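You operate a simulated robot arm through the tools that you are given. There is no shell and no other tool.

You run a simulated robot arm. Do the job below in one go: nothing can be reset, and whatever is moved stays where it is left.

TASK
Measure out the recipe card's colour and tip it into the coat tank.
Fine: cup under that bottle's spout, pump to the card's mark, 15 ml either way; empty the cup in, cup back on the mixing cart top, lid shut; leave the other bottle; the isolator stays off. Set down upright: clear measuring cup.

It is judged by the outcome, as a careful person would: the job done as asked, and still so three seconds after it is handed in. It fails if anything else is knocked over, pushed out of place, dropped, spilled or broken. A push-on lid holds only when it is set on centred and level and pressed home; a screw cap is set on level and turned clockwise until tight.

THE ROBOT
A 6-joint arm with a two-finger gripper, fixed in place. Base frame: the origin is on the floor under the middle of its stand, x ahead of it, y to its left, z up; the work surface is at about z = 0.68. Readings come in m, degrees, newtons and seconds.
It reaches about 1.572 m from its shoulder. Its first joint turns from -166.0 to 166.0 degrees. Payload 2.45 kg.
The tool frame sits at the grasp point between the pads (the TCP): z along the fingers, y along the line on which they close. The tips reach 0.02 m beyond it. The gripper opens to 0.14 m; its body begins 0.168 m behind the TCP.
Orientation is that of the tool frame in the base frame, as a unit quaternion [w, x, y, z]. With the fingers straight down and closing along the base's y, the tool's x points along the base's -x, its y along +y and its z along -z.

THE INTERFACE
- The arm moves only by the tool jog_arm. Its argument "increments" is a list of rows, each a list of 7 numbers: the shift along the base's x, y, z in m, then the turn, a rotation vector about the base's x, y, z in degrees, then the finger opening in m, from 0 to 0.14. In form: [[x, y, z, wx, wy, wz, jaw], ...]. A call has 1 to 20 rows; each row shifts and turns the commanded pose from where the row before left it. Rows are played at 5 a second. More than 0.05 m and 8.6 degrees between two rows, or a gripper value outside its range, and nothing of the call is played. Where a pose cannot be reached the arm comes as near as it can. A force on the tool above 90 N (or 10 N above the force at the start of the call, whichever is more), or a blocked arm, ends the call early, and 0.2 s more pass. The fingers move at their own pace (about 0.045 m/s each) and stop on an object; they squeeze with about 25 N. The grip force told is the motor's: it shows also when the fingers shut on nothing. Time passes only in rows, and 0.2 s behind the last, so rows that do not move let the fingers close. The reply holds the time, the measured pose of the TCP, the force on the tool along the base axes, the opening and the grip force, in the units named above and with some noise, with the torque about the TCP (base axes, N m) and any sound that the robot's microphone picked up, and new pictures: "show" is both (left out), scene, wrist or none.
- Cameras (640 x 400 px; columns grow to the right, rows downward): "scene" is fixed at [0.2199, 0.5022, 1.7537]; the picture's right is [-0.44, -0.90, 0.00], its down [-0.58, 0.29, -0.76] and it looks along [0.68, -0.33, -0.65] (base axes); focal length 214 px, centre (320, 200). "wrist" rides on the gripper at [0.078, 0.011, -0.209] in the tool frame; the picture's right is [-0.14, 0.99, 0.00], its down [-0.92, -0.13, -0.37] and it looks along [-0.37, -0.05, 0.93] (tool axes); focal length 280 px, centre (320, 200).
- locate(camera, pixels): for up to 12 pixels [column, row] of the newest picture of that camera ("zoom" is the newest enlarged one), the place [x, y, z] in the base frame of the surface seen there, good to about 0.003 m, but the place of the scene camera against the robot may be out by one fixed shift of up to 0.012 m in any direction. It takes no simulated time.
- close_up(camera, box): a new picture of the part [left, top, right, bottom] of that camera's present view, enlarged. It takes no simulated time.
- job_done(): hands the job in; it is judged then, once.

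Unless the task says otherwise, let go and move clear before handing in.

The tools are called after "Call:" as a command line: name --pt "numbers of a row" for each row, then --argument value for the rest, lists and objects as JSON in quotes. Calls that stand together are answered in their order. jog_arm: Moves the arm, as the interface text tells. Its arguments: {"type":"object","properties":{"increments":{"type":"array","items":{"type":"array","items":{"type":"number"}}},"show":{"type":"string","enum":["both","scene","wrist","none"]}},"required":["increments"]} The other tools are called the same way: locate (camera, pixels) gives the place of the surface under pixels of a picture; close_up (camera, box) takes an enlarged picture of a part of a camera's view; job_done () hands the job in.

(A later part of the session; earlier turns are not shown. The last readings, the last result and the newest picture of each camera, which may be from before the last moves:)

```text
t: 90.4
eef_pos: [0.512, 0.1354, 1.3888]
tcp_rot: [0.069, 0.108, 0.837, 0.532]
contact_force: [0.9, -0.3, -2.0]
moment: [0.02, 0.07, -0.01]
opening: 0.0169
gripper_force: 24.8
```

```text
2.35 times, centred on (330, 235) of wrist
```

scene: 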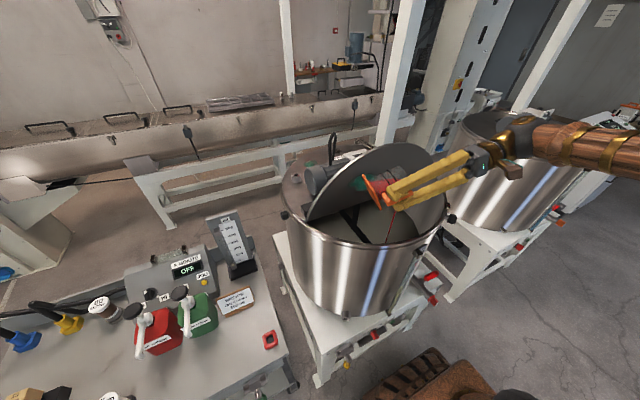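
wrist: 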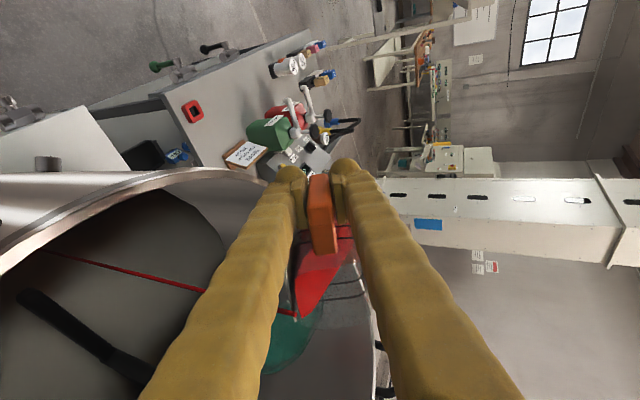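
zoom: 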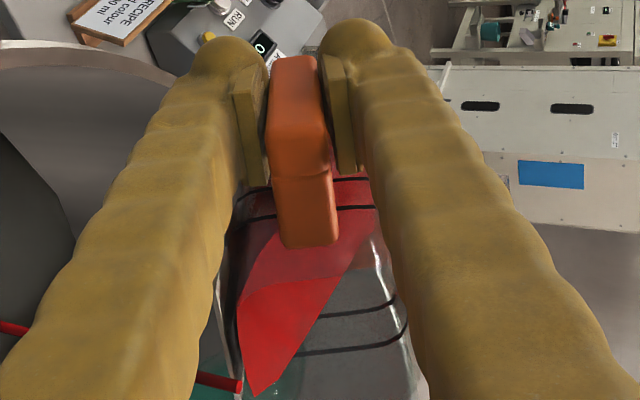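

A thin red stream is falling inside the tank (wrist px 50–210, 255–290). Continuing the tilt slowly.

Call:
jog_arm --pt "0 0 0 1.93 -0.52 0 0.0" --pt "0 0 0 1.93 -0.52 0 0.0" --pt "0 0 0 1.93 -0.52 0 0.0" --pt "0 0 0 1.93 -0.52 0 0.0" --pt "0 0 0 1.93 -0.52 0 0.0" --pt "0 0 0 1.93 -0.52 0 0.0" --pt "0 0 0 1.93 -0.52 0 0.0" --pt "0 0 0 1.93 -0.52 0 0.0" --pt "0 0 0 1.93 -0.52 0 0.0" --pt "0 0 0 1.93 -0.52 0 0.0" --pt "0 0 0 0 0 0 0.0" --show "both"

Call:
close_up --camera "scene" --box '[300, 80, 480, 240]'

Call:
close_up --camera "wrist" --box '[250, 150, 410, 320]'

```text
t: 92.8
eef_pos: [0.5119, 0.132, 1.393]
tcp_rot: [0.091, 0.097, 0.732, 0.668]
contact_force: [0.5, -0.3, 0.1]
moment: [0.0, 0.07, 0.0]
opening: 0.0169
gripper_force: 25.5
```

scene: 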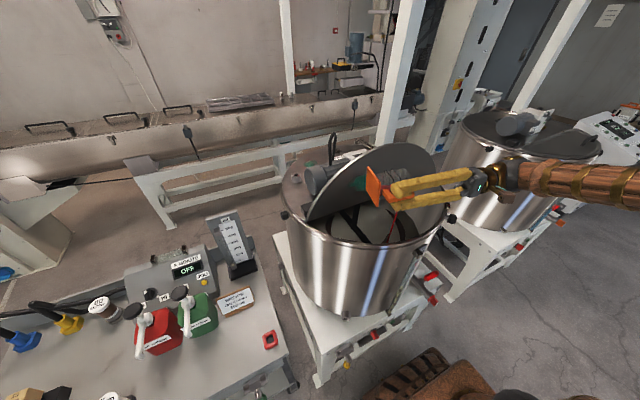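
wrist: 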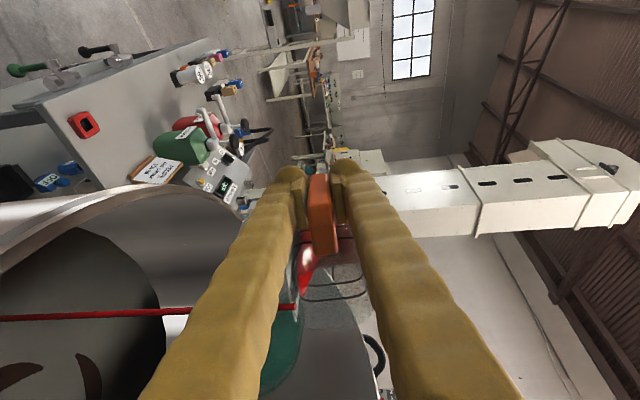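

```text
2.50 times, centred on (390, 160) of scene
```

zoom: 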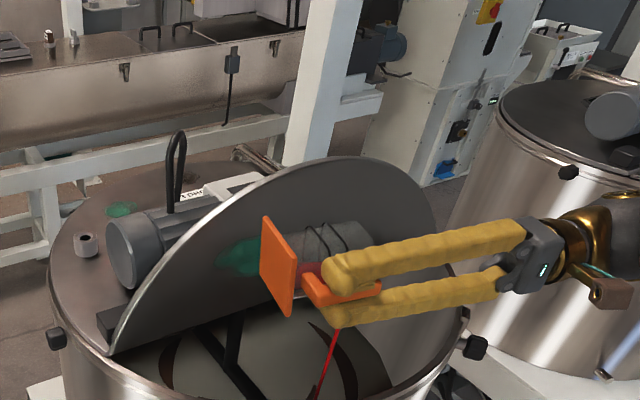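

```text
2.35 times, centred on (330, 235) of wrist
```

zoom: 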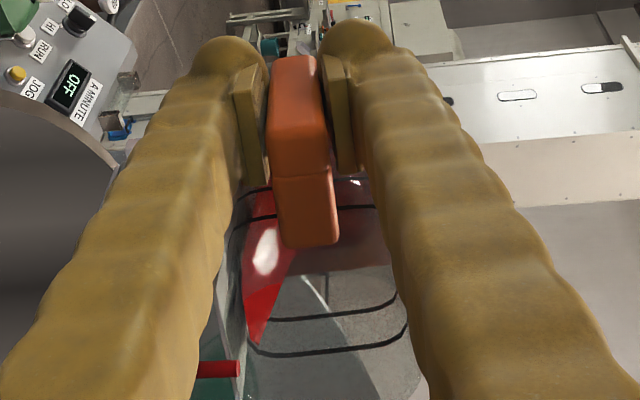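

Tilt ≈84°, and most of the liquid has left in a steady stream into the tank. Continuing to about 115° and holding to drain.

Call:
jog_arm --pt "0 0 0 1.93 -0.52 0 0.0" --pt "0 0 0 1.93 -0.52 0 0.0" --pt "0 0 0 1.93 -0.52 0 0.0" --pt "0 0 0 1.93 -0.52 0 0.0" --pt "0 0 0 2.9 -0.78 0 0.0" --pt "0 0 0 2.9 -0.78 0 0.0" --pt "0 0 0 2.9 -0.78 0 0.0" --pt "0 0 0 2.9 -0.78 0 0.0" --pt "0 0 0 2.9 -0.78 0 0.0" --pt "0 0 0 2.9 -0.78 0 0.0" --pt "0 0 0 2.9 -0.78 0 0.0" --pt "0 0 0 2.9 -0.78 0 0.0" --pt "0 0 0 0 0 0 0.0" --pt "0 0 0 0 0 0 0.0" --pt "0 0 0 0 0 0 0.0" --pt "0 0 0 0 0 0 0.0" --pt "0 0 0 0 0 0 0.0" --show "both"

Call:
close_up --camera "scene" --box '[300, 80, 480, 240]'

Call:
close_up --camera "wrist" --box '[250, 150, 410, 320]'

```text
t: 96.4
eef_pos: [0.5132, 0.1332, 1.3917]
tcp_rot: [0.115, 0.07, 0.52, 0.844]
contact_force: [-0.3, 0.0, -1.6]
moment: [-0.02, 0.06, -0.02]
opening: 0.0169
gripper_force: 24.8
```

scene: 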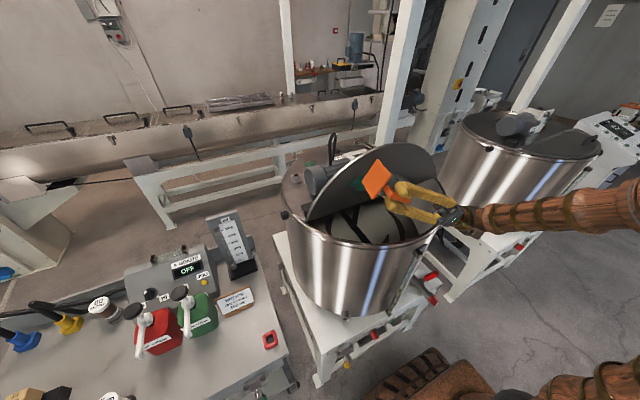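
wrist: 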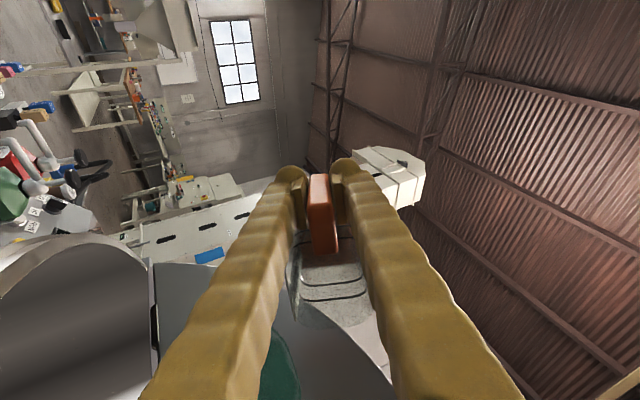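

```text
2.50 times, centred on (390, 160) of scene
```

zoom: 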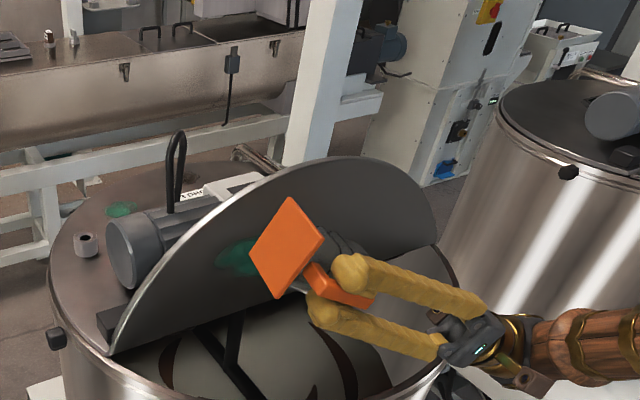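

```text
2.35 times, centred on (330, 235) of wrist
```

zoom: 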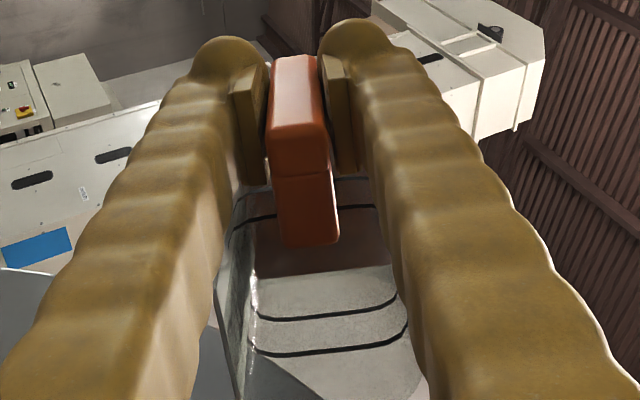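

The cup is empty (no red visible in the zoom) at ≈116° tilt. I'll rotate it back upright along the same path and undo the yaw.

Call:
jog_arm --pt "0 0 0.003 -3.73 1.0 0 0.0" --pt "0 0 0.003 -7.47 2.0 0 0.0" --pt "0 0 0.003 -7.47 2.0 0 0.0" --pt "0 0 0.003 -7.47 2.0 0 0.0" --pt "0 0 0.003 -7.47 2.0 0 0.0" --pt "0 0 0.003 -7.47 2.0 0 0.0" --pt "0 0 0.003 -7.47 2.0 0 0.0" --pt "0 0 0.003 -7.47 2.0 0 0.0" --pt "0 0 0.003 -7.47 2.0 0 0.0" --pt "0 0 0.003 -7.47 2.0 0 0.0" --pt "0 0 0.003 -7.47 2.0 0 0.0" --pt "0 0 0.003 -7.47 2.0 0 0.0" --pt "0 0 0.003 -7.47 2.0 0 0.0" --pt "0 0 0.003 -7.47 2.0 0 0.0" --pt "0 0 0.003 -7.47 2.0 0 0.0" --pt "0 0 0 -3.73 1.0 0 0.0" --pt "0 0 0 0 0 5 0.0" --pt "0 0 0 0 0 5 0.0" --pt "0 0 0 0 0 5 0.0" --pt "0 0 0 0 0 0 0.0" --show "both"

Call:
close_up --camera "wrist" --box '[250, 150, 410, 320]'

Call:
close_up --camera "scene" --box '[280, 120, 480, 340]'

```text
t: 100.6
eef_pos: [0.5122, 0.1315, 1.4359]
tcp_rot: [0.004, -0.002, 1.0, 0.007]
contact_force: [-0.1, 0.0, -1.4]
moment: [-0.01, 0.02, -0.02]
opening: 0.017
gripper_force: 25.1
```

scene: 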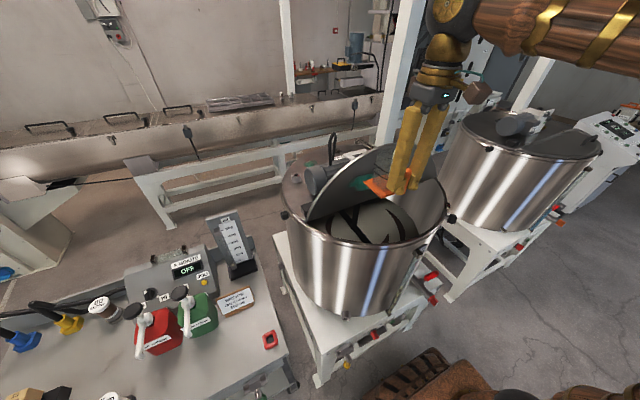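
wrist: 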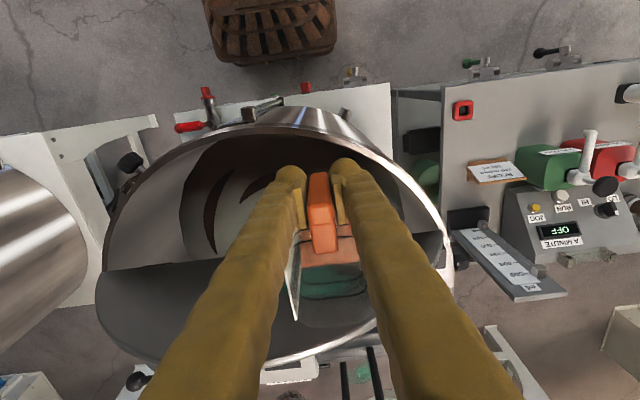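

```text
2.35 times, centred on (330, 235) of wrist
```

zoom: 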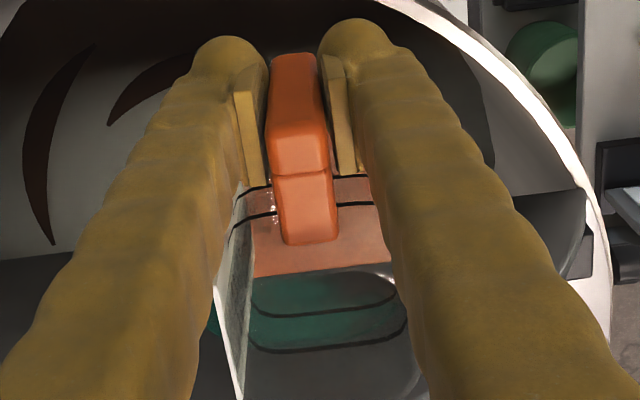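

```text
1.82 times, centred on (380, 230) of scene
```

zoom: 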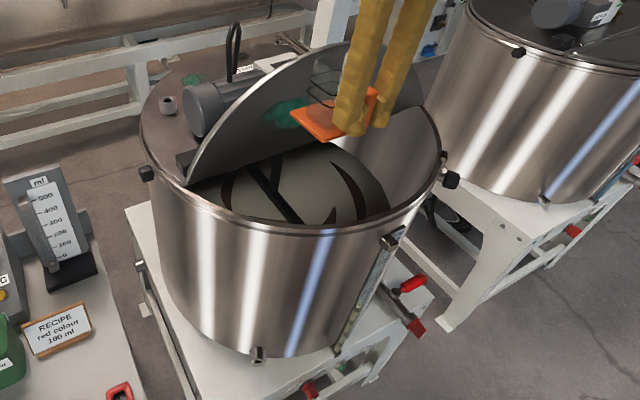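

Cup is upright and empty, grip unchanged. Carrying it back over the cart to its original spot.

Call:
jog_arm --pt "0 0.012 0 0 0 0 0.0" --pt "0.001 0.025 0 0 0 0 0.0" --pt "0.003 0.036 0 0 0 0 0.0" --pt "0.004 0.038 0 0 0 0 0.0" --pt "0.004 0.038 0 0 0 0 0.0" --pt "0.004 0.038 0 0 0 0 0.0" --pt "0.004 0.038 0 0 0 0 0.0" --pt "0.004 0.038 0 0 0 0 0.0" --pt "0.004 0.038 0 0 0 0 0.0" --pt "0.004 0.038 0 0 0 0 0.0" --pt "0.004 0.038 0 0 0 0 0.0" --pt "0.004 0.038 0 0 0 0 0.0" --pt "0.003 0.038 0 0 0 0 0.0" --pt "0 0.03 -0.005 0 0 0 0.0" --pt "0 0.015 -0.015 0 0 0 0.0" --pt "0 0.007 -0.025 0 0 0 0.0" --pt "0 0 -0.035 0 0 0 0.0" --pt "0 0 -0.035 0 0 0 0.0" --pt "0 0 -0.035 0 0 0 0.0" --pt "0 0 -0.02 0 0 0 0.0" --show "both"

Call:
close_up --camera "wrist" --box '[250, 150, 410, 320]'

```text
t: 104.8
eef_pos: [0.5527, 0.6367, 1.2656]
tcp_rot: [0.003, -0.002, 1.0, 0.008]
contact_force: [0.3, -0.1, -0.7]
moment: [-0.01, 0.06, 0.03]
opening: 0.017
gripper_force: 25.6
```

scene: 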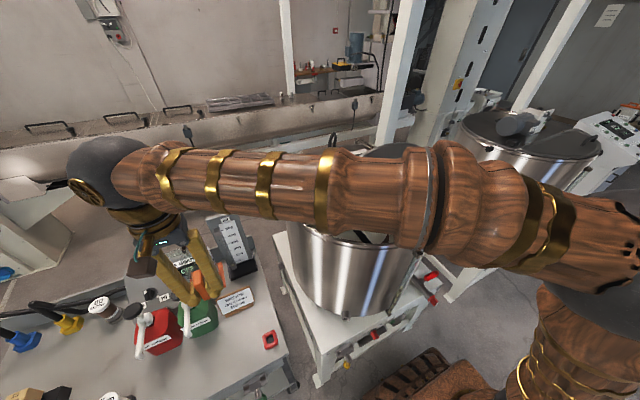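
wrist: 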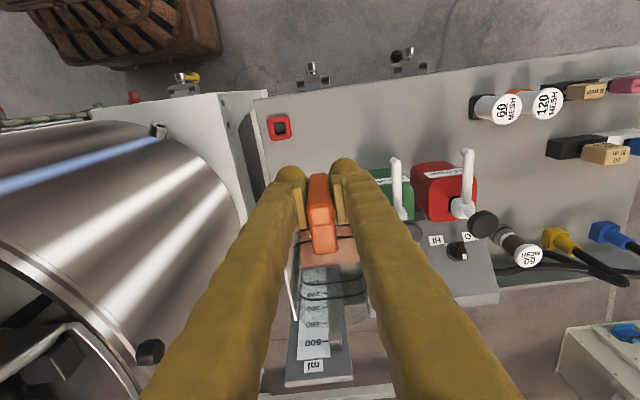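

```text
2.35 times, centred on (330, 235) of wrist
```

zoom: 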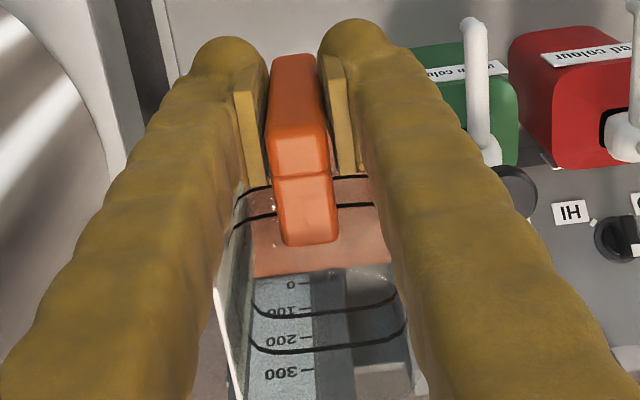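

Descending straight to just above the cart top.

Call:
jog_arm --pt "0 0 -0.015 0 0 0 0.0" --pt "0 0 -0.03 0 0 0 0.0" --pt "0 0 -0.035 0 0 0 0.0" --pt "0 0 -0.035 0 0 0 0.0" --pt "0 0 -0.035 0 0 0 0.0" --pt "0 0 -0.035 0 0 0 0.0" --pt "0 0 -0.035 0 0 0 0.0" --pt "0 0 -0.035 0 0 0 0.0" --pt "0 0 -0.035 0 0 0 0.0" --pt "0 0 -0.035 0 0 0 0.0" --pt "0 0 -0.03 0 0 0 0.0" --pt "0 0 -0.02 0 0 0 0.0" --pt "0 0 -0.015 0 0 0 0.0" --pt "0 0 -0.008 0 0 0 0.0" --pt "0 0 0 0 0 0 0.0" --show "both"

Call:
close_up --camera "wrist" --box '[230, 130, 430, 330]'

```text
t: 108.0
eef_pos: [0.5551, 0.6367, 0.8691]
tcp_rot: [0.003, -0.002, 1.0, 0.008]
contact_force: [-0.3, 0.2, -0.7]
moment: [0.02, 0.05, -0.01]
opening: 0.0167
gripper_force: 24.9
```

scene: 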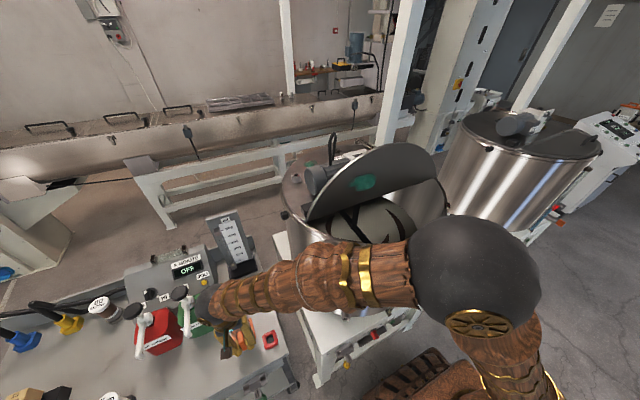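
wrist: 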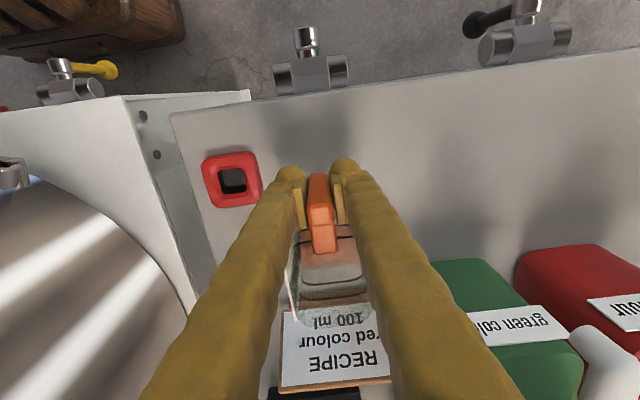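

```text
2.00 times, centred on (330, 230) of wrist
```

zoom: 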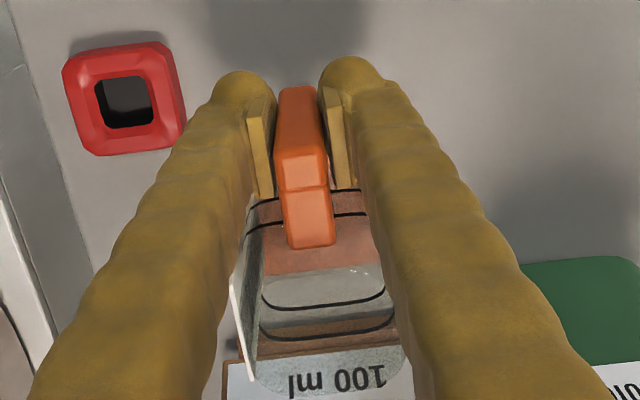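

The cup hovers about 16 mm above the cart at (0.555, 0.637). Lowering in small steps until contact.

Call:
jog_arm --pt "0 0 -0.004 0 0 0 0.0" --pt "0 0 -0.004 0 0 0 0.0" --pt "0 0 -0.003 0 0 0 0.0" --pt "0 0 -0.002 0 0 0 0.0" --pt "0 0 0 0 0 0 0.0" --show "none"

Call:
jog_arm --pt "0 0 -0.001 0 0 0 0.0" --pt "0 0 -0.001 0 0 0 0.0" --pt "0 0 0 0 0 0 0.0" --show "none"

```text
t: 109.2
eef_pos: [0.554, 0.6368, 0.8554]
tcp_rot: [0.002, -0.001, 1.0, 0.007]
contact_force: [0.3, 0.9, -0.7]
moment: [0.0, 0.03, 0.01]
opening: 0.0166
gripper_force: 25.4
```

```text
t: 110.0
eef_pos: [0.5564, 0.6376, 0.8538]
tcp_rot: [0.003, -0.002, 1.0, 0.007]
contact_force: [-0.5, 0.5, 1.8]
moment: [-0.11, -0.17, 0.05]
opening: 0.0166
gripper_force: 24.5
```

Contact (+1.8 N, moment change) shows the base is on the cart. Releasing gently.

Call:
jog_arm --pt "0 0 -0.0005 0 0 0 0.0" --pt "0 0 0 0 0 0 0.018" --pt "0 0 0 0 0 0 0.022" --pt "0 0 0 0 0 0 0.03" --pt "0 0 0 0 0 0 0.05" --pt "0 0 0 0 0 0 0.05" --show "both"

Call:
close_up --camera "wrist" --box '[230, 130, 430, 330]'

Call:
locate --camera "wrist" --pixels '[[319, 185], [320, 195], [321, 205], [322, 215], [323, 225], [324, 235]]'

```text
t: 111.4
eef_pos: [0.5553, 0.6356, 0.8522]
tcp_rot: [0.003, -0.002, 1.0, 0.007]
contact_force: [-0.1, -0.3, -0.5]
moment: [-0.01, -0.02, 0.0]
opening: 0.0498
gripper_force: 0.1
```

scene: 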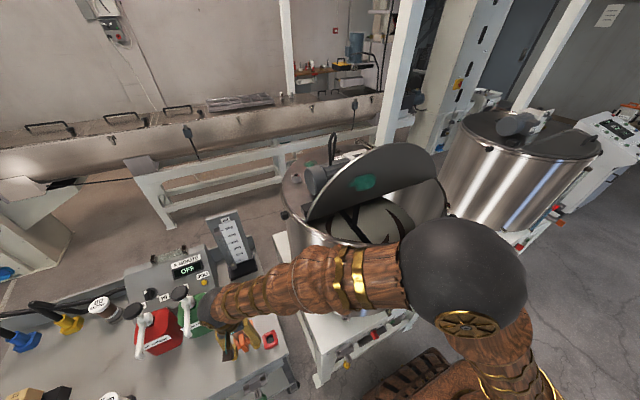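
wrist: 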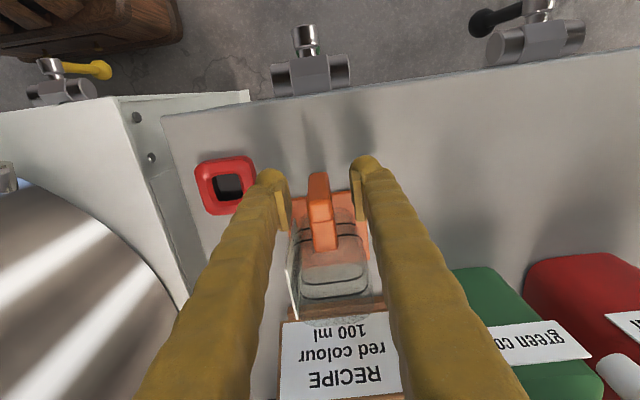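

```text
2.00 times, centred on (330, 230) of wrist
```

zoom: 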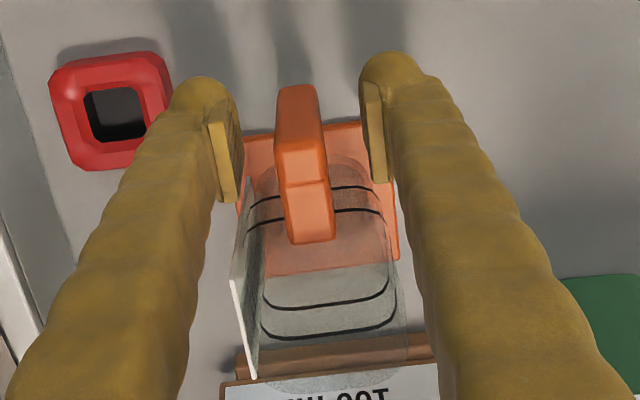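

```text
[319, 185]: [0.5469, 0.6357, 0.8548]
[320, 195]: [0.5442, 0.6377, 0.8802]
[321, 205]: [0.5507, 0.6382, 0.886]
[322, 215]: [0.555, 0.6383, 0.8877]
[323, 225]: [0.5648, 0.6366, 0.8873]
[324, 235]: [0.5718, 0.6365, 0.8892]
```

The cup stands upright on the cart with handle top at z≈0.888. I'll rise straight up off the handle and then head toward the lid.

Call:
jog_arm --pt "0 0 0.02 0 0 0 0.05" --pt "0 0 0.03 0 0 0 0.05" --pt "0 0 0.04 0 0 0 0.05" --pt "0 0 0.048 0 0 0 0.05" --pt "0 0 0.048 0 0 0 0.06" --pt "0 0 0.048 0 0 0 0.08" --pt "0 0 0.048 0 0 0 0.1" --pt "0 0 0.048 0 0 0 0.1" --pt "0 0 0.048 0 0 0 0.1" --pt "0 0 0.048 0 0 0 0.1" --pt "0 0 0.048 0 0 0 0.1" --pt "0 0 0.048 0 0 0 0.1" --pt "0 0 0.048 0 0 0 0.1" --pt "0 0 0.048 0 0 0 0.1" --pt "0 0 0.048 0 0 0 0.1" --pt "0 0 0.048 0 0 0 0.1" --pt "0 0 0 0 0 0 0.1" --show "both"

Call:
close_up --camera "wrist" --box '[250, 100, 410, 260]'

```text
t: 115.0
eef_pos: [0.5365, 0.6199, 1.5278]
tcp_rot: [0.008, -0.002, 1.0, 0.013]
contact_force: [-0.3, 0.7, 0.2]
moment: [0.01, 0.02, 0.02]
opening: 0.1001
gripper_force: 0.0
out of reach, approached as far as the arm can: row 15, 16
```

scene: 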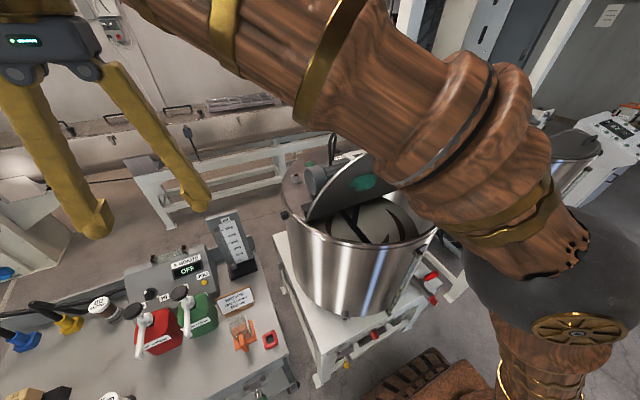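
wrist: 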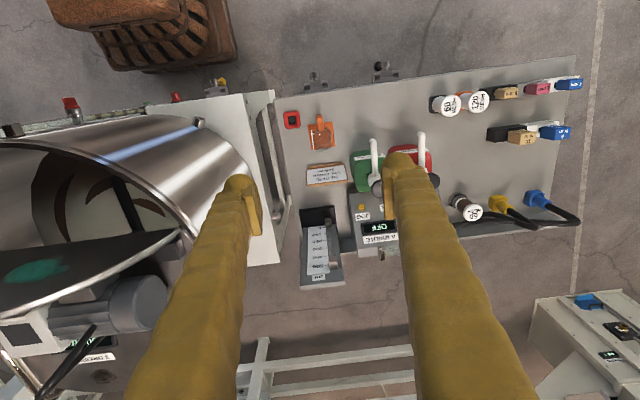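

```text
2.50 times, centred on (330, 180) of wrist
```

zoom: 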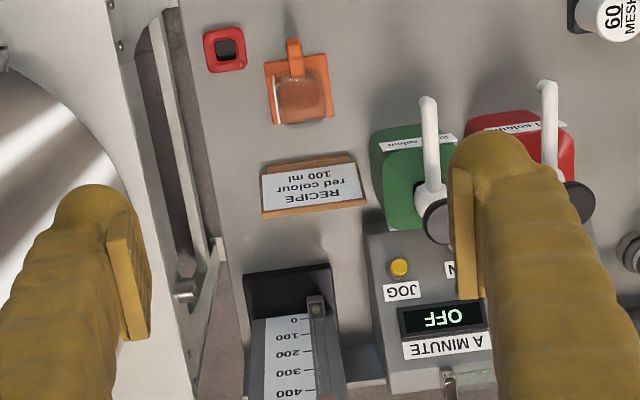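

The cup stands well on the cart; the arm topped out at z≈1.53. I'll move toward the tank while lowering slightly, then check the pose before approaching the lid.

Call:
jog_arm --pt "0 -0.04 -0.02 0 0 0 0.1" --pt "0 -0.045 -0.015 0 0 0 0.1" --pt "0 -0.045 0 0 0 8 0.1" --pt "0 -0.045 0 0 0 8 0.1" --pt "0 -0.045 0 0 0 8 0.1" --pt "0 0 0 0 0 8 0.1" --pt "0 0 0 0 0 8 0.1" --pt "0 0 0 0 0 8 0.1" --pt "0 0 0 0 0 8 0.1" --pt "0 0 0 0 0 8 0.1" --pt "0 0 0 0 0 8 0.1" --pt "0 0 0 0 0 8 0.1" --pt "0 0 0 0 0 8 0.1" --pt "0 0 0 0 0 0 0.1" --show "both"

```text
t: 118.0
eef_pos: [0.5416, 0.4002, 1.4936]
tcp_rot: [-0.003, -0.696, 0.718, 0.007]
contact_force: [0.0, -0.9, 0.9]
moment: [-0.02, -0.01, -0.02]
opening: 0.0998
gripper_force: 0.1
```

scene: 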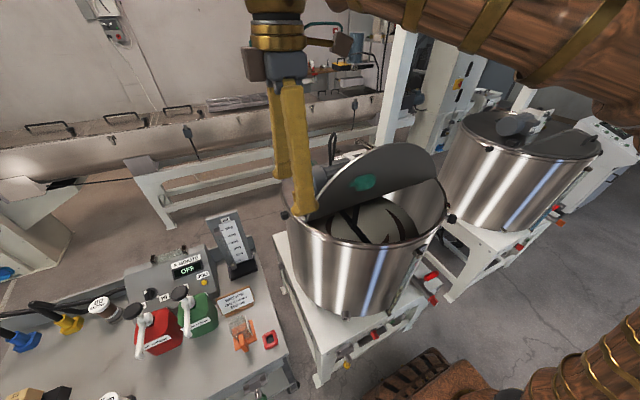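
wrist: 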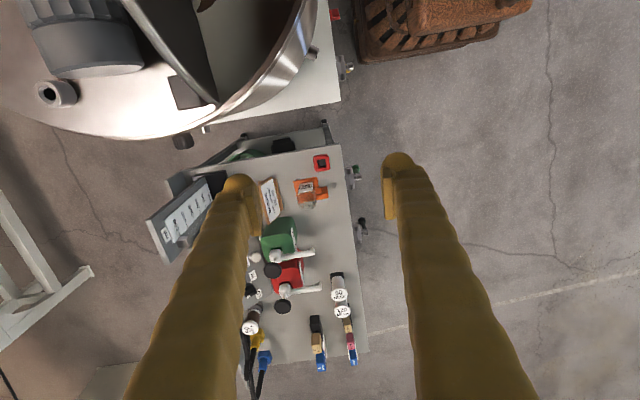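

Now at (0.542, 0.400, 1.494) yawed ≈88° so the fingers open along x. Moving over the lid's top edge, staying 5 cm above it.

Call:
jog_arm --pt "0.018 -0.04 0 0 0 0 0.1" --pt "0.018 -0.04 0 0 0 0 0.1" --pt "0.018 -0.04 0 0 0 0 0.1" --pt "0.018 -0.04 0 0 0 0 0.1" --pt "0.018 -0.04 0 0 0 0 0.1" --pt "0.018 -0.04 0 0 0 0 0.1" --pt "0.018 -0.04 0 0 0 0 0.1" --pt "0.018 -0.04 0 0 0 0 0.1" --pt "0.018 -0.04 0 0 0 0 0.1" --pt "0 0 0 0 0 2 0.1" --pt "0 0 0 0 0 0 0.1" --show "both"

Call:
close_up --camera "scene" --box '[260, 60, 480, 260]'

```text
t: 120.4
eef_pos: [0.7025, 0.039, 1.4928]
tcp_rot: [0.003, 0.708, -0.706, -0.008]
contact_force: [-0.7, 0.6, 0.2]
moment: [0.01, 0.01, 0.01]
opening: 0.1001
gripper_force: 0.0
```

scene: 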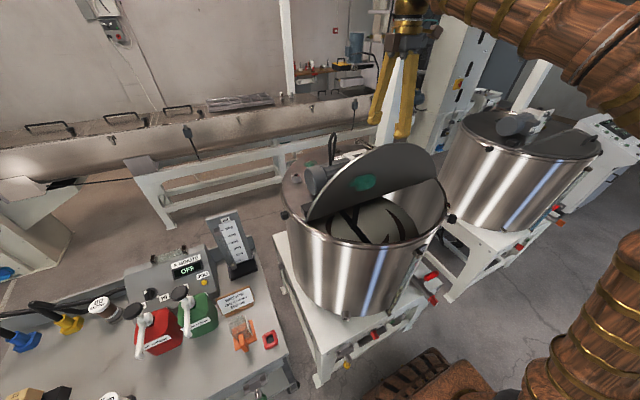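
wrist: 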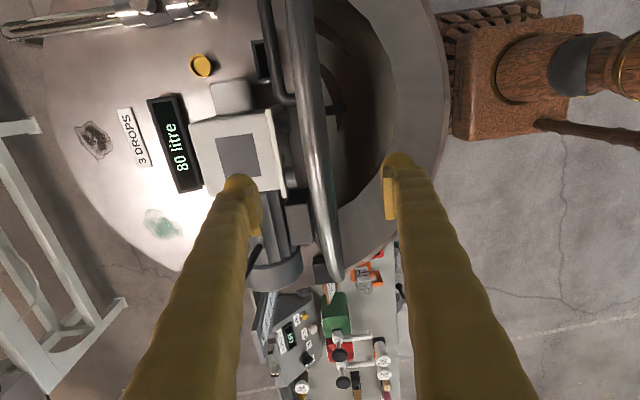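

```text
2.00 times, centred on (370, 160) of scene
```

zoom: 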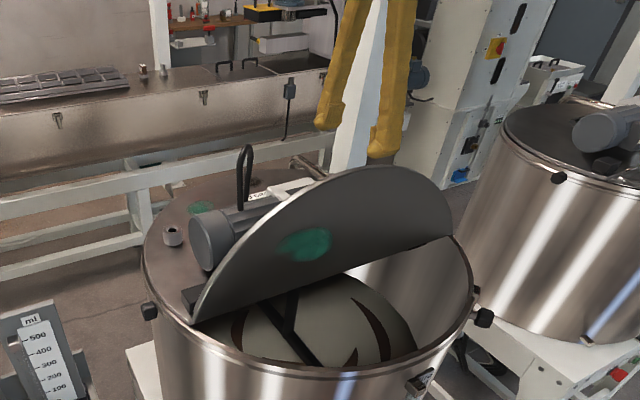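

The wrist view shows the lid edge-on (strip from (300,0) to (340,280)) and a black rod near (275,60) close behind it. I'll locate these before descending.

Call:
close_up --camera "wrist" --box '[200, 0, 420, 300]'

Call:
locate --camera "wrist" --pixels '[[303, 30], [310, 80], [317, 130], [325, 180], [333, 230], [340, 275], [268, 30], [276, 80], [290, 100], [285, 20], [265, 150], [240, 130]]'

Call:
locate --camera "wrist" --pixels '[[275, 160], [290, 200], [260, 210], [280, 275], [295, 220], [230, 95], [262, 60], [338, 108], [385, 80], [440, 100], [370, 200], [300, 150]]'

```text
1.33 times, centred on (310, 150) of wrist
```

zoom: 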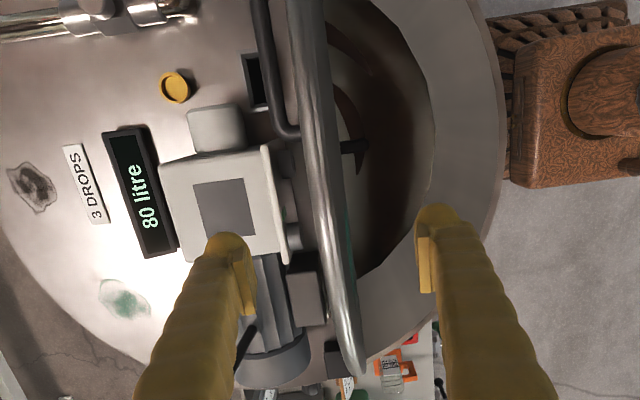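

```text
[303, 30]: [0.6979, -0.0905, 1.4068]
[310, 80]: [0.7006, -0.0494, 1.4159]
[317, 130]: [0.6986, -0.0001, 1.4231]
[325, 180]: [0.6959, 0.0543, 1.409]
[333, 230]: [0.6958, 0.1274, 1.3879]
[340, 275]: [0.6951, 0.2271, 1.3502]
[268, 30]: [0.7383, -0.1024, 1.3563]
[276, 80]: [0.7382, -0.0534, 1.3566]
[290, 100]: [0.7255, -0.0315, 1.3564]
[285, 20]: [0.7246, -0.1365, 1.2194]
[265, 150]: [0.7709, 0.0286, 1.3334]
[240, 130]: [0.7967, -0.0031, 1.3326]
```

```text
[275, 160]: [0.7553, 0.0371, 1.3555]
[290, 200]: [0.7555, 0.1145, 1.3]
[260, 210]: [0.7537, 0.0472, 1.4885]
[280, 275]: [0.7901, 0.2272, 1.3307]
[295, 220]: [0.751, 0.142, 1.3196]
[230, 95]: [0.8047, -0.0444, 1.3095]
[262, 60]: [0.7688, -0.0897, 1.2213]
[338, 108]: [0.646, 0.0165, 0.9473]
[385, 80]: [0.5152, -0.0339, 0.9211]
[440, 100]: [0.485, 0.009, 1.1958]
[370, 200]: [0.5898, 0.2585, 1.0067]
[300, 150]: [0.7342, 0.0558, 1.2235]
```

The lid edge at y≈0.04 is at (0.697, z≈1.412), with a black pull handle on its back at z≈1.356 for y −0.10 to −0.03; at y≈0.045 the space behind the lid above z 1.36 is free. I'll lower the open fingers so they straddle the lid edge.

Call:
jog_arm --pt "0.002 0.003 -0.02 0 0 0 0.1" --pt "0.001 0.003 -0.025 0 0 0 0.1" --pt "0 0 -0.02 0 0 0 0.1" --pt "0 0 -0.018 0 0 0 0.1" --pt "0 0 0 0 0 0 0.1" --show "both"

Call:
close_up --camera "scene" --box '[280, 80, 460, 240]'

Call:
close_up --camera "wrist" --box '[200, 80, 440, 300]'

```text
t: 121.6
eef_pos: [0.7057, 0.0458, 1.4095]
tcp_rot: [0.002, 0.708, -0.706, -0.007]
contact_force: [0.2, 0.2, -0.7]
moment: [0.03, -0.02, 0.01]
opening: 0.1001
gripper_force: 0.1
```

scene: 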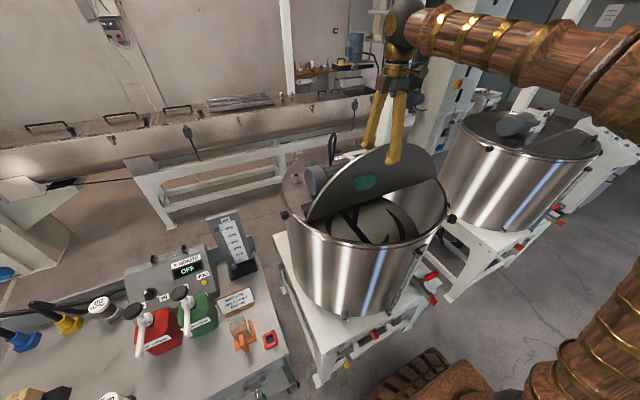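
wrist: 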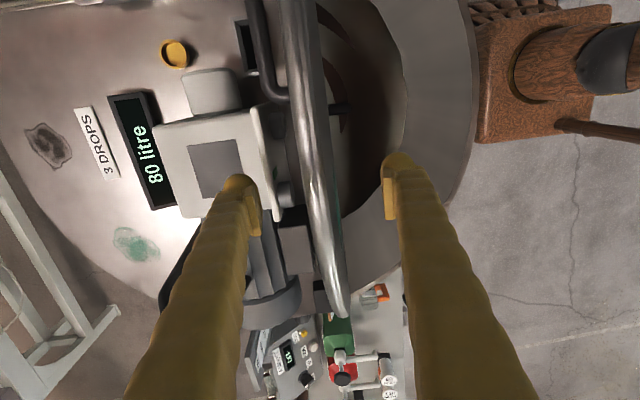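

```text
2.50 times, centred on (370, 160) of scene
```

zoom: 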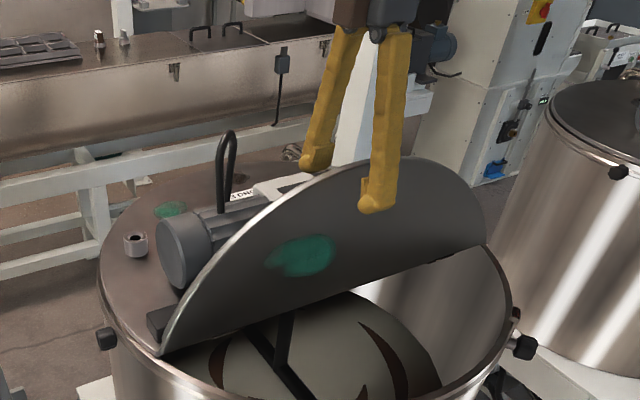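

```text
1.82 times, centred on (320, 190) of wrist
```

zoom: 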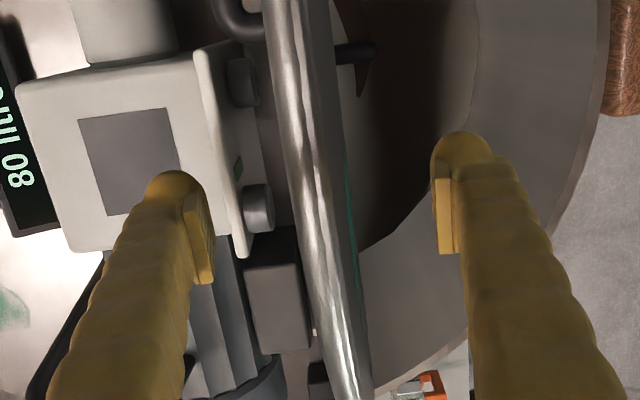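

The fingers straddle the lid edge cleanly. I'll narrow the jaw to 0.05 and push slowly toward −x to bring the lid past vertical.

Call:
jog_arm --pt "0 0 0 0 0 0 0.07" --pt "0 0 0 0 0 0 0.05" --pt "0 0 0 0 0 0 0.05" --pt "-0.008 0 0 0 0 0 0.05" --pt "-0.008 0 0 0 0 0 0.05" --pt "-0.008 0 0 0 0 0 0.05" --pt "-0.008 0 0 0 0 0 0.05" --pt "0 0 0 0 0 0 0.05" --show "both"

Call:
close_up --camera "wrist" --box '[200, 80, 440, 300]'

```text
t: 123.4
eef_pos: [0.6744, 0.0452, 1.4093]
tcp_rot: [0.004, 0.708, -0.706, -0.008]
contact_force: [4.0, -0.7, 0.2]
moment: [0.01, 0.09, -0.02]
opening: 0.052
gripper_force: 1.2
```

scene: 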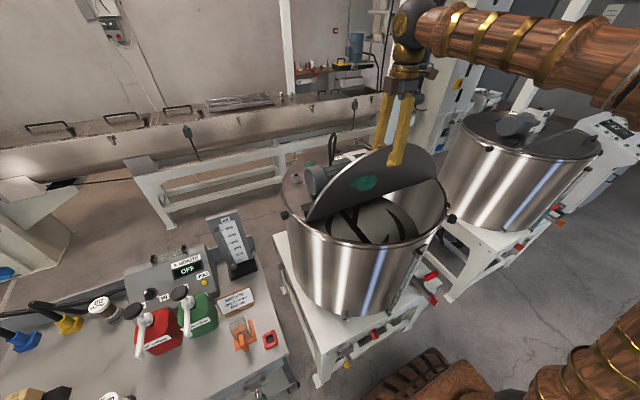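
wrist: 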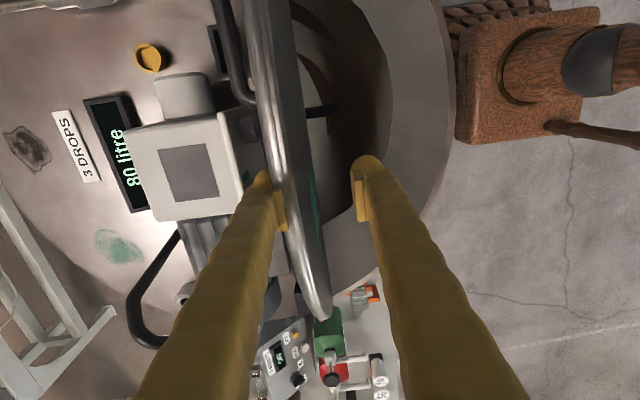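

```text
1.82 times, centred on (320, 190) of wrist
```

zoom: 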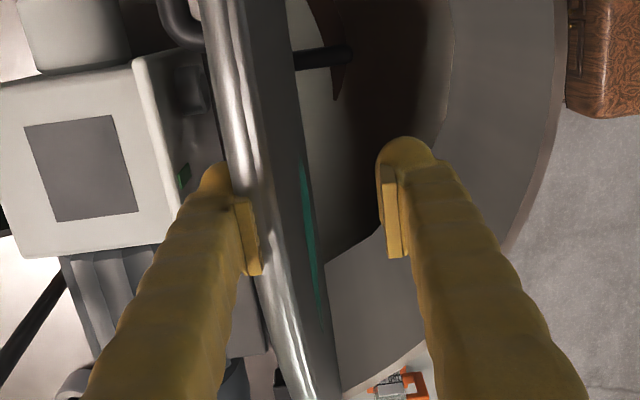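

Rear finger is touching the lid (4 N). Continuing to push in 1 cm steps.

Call:
jog_arm --pt "-0.008 0 0 0 0 0 0.05" --pt "-0.008 0 0 0 0 0 0.05" --pt "-0.008 0 0 0 0 0 0.05" --pt "0 0 0 0 0 0 0.05" --show "both"

Call:
close_up --camera "wrist" --box '[200, 80, 440, 300]'

```text
t: 124.4
eef_pos: [0.6493, 0.0459, 1.4101]
tcp_rot: [0.003, 0.708, -0.706, -0.008]
contact_force: [3.8, 1.1, 1.0]
moment: [0.02, -0.06, 0.0]
opening: 0.0527
gripper_force: 1.3
```

scene: 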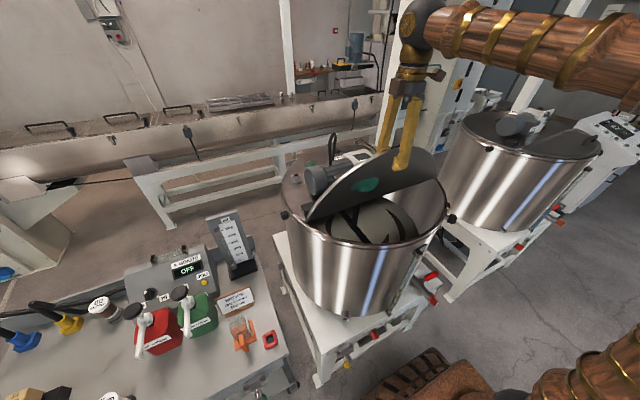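
wrist: 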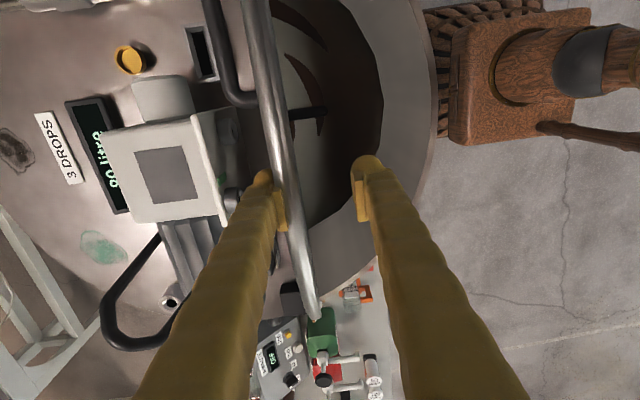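

```text
1.82 times, centred on (320, 190) of wrist
```

zoom: 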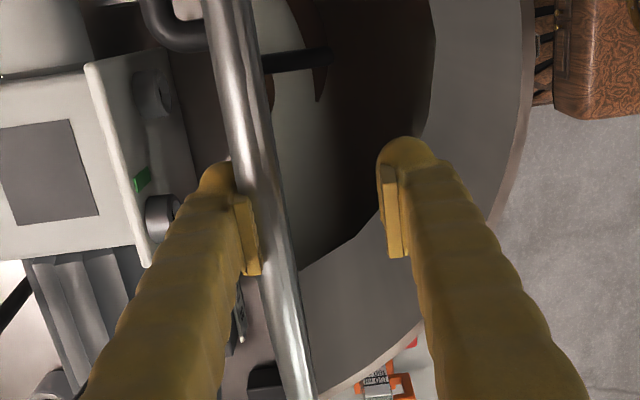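

The lid follows the finger with a steady ~4 N (hinge friction). I'll keep following its arc, moving −x and slightly down.

Call:
jog_arm --pt "-0.01 0 -0.004 0 0 0 0.05" --pt "-0.01 0 -0.005 0 0 0 0.05" --pt "-0.01 0 -0.005 0 0 0 0.05" --pt "-0.01 0 -0.006 0 0 0 0.05" --pt "0 0 0 0 0 0 0.05" --show "both"

Call:
close_up --camera "wrist" --box '[200, 80, 440, 300]'

Call:
close_up --camera "scene" --box '[280, 80, 460, 240]'

```text
t: 125.6
eef_pos: [0.6093, 0.0468, 1.3905]
tcp_rot: [0.003, 0.708, -0.706, -0.008]
contact_force: [2.4, -0.2, -0.7]
moment: [0.0, -0.01, -0.04]
opening: 0.0516
gripper_force: 1.3
```

scene: 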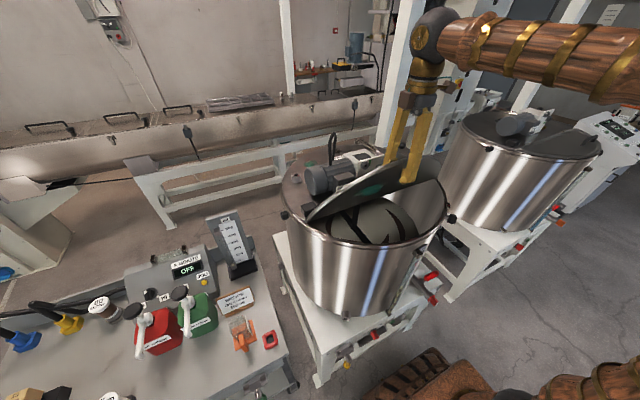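
wrist: 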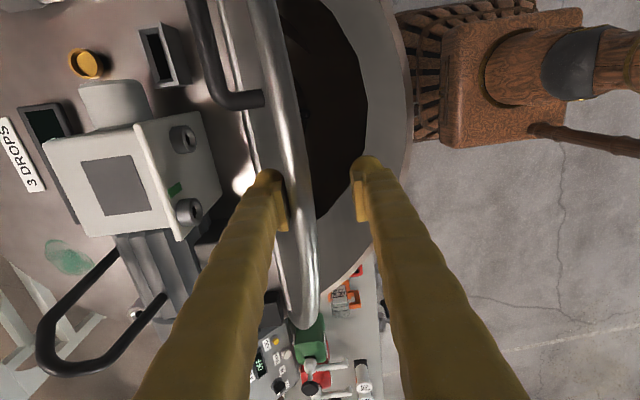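

```text
1.82 times, centred on (320, 190) of wrist
```

zoom: 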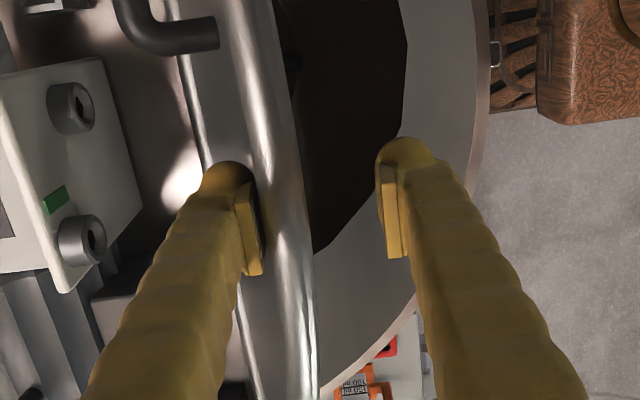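

```text
2.50 times, centred on (370, 160) of scene
```

zoom: 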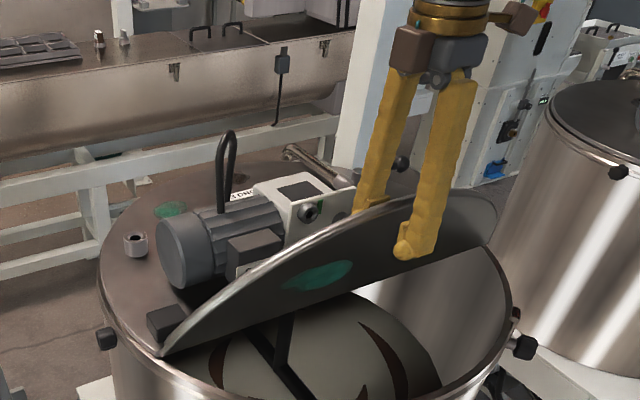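

The lid is about 20° past vertical and still supported by friction and the fingers. Continuing the arc, widening the jaw slightly as it leans.

Call:
jog_arm --pt "-0.009 0 -0.004 0 0 0 0.053" --pt "-0.009 0 -0.004 0 0 0 0.056" --pt "-0.009 0 -0.004 0 0 0 0.06" --pt "-0.008 0 -0.005 0 0 0 0.063" --pt "-0.008 0 -0.005 0 0 0 0.066" --pt "-0.008 0 -0.006 0 0 0 0.07" --pt "0 0 0 0 0 0 0.07" --show "both"

Call:
close_up --camera "wrist" --box '[200, 80, 440, 300]'

Call:
close_up --camera "scene" --box '[280, 80, 460, 240]'

```text
t: 127.2
eef_pos: [0.5585, 0.0458, 1.3619]
tcp_rot: [0.005, 0.709, -0.705, -0.007]
contact_force: [1.0, -0.5, 2.1]
moment: [-0.01, -0.06, -0.02]
opening: 0.0709
gripper_force: 0.2
```

scene: 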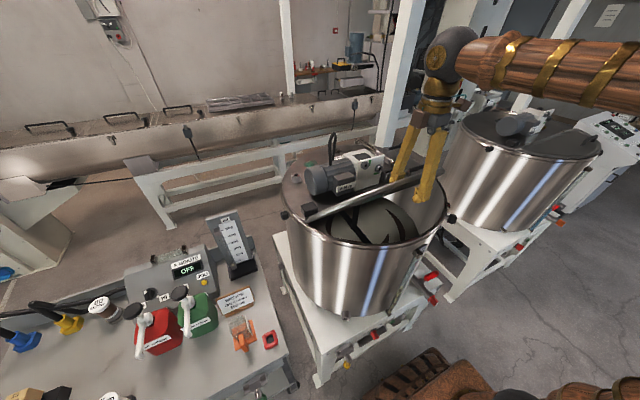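
wrist: 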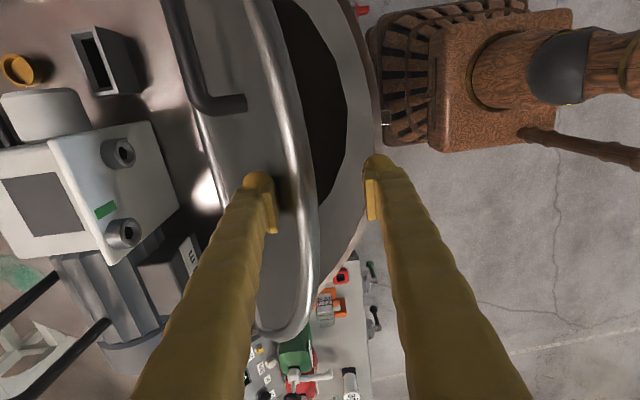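

```text
1.82 times, centred on (320, 190) of wrist
```

zoom: 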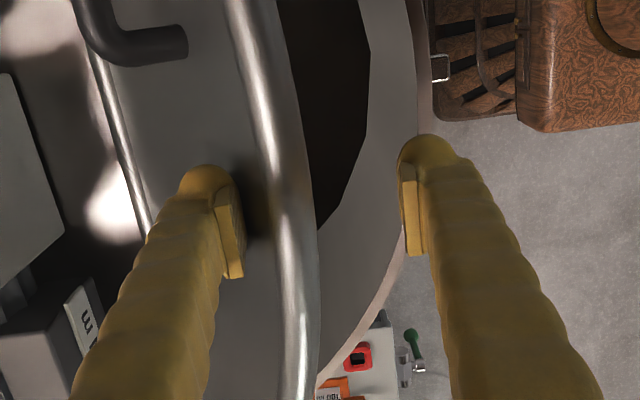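

```text
2.50 times, centred on (370, 160) of scene
```

zoom: 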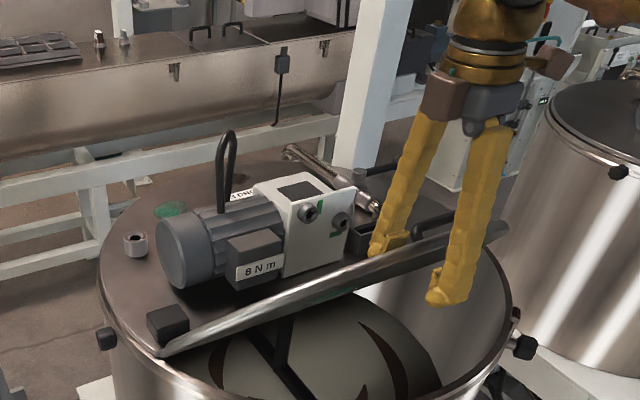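

The lid is near 45° and still held. I'll locate points on its top face to confirm its angle before pushing further.

Call:
locate --camera "wrist" --pixels '[[215, 130], [225, 80], [250, 90], [240, 60], [270, 80], [285, 130], [300, 200], [310, 250], [235, 150], [290, 240], [205, 105], [245, 105]]'

```text
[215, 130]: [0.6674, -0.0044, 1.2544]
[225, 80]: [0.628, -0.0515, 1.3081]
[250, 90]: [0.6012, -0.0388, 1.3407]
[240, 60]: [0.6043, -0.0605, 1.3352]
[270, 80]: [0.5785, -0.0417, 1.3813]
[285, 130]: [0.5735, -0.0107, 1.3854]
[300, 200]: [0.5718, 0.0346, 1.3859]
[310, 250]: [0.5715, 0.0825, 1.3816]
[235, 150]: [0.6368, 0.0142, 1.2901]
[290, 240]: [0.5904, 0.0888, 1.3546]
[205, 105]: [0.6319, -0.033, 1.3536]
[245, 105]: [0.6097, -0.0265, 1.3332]
```

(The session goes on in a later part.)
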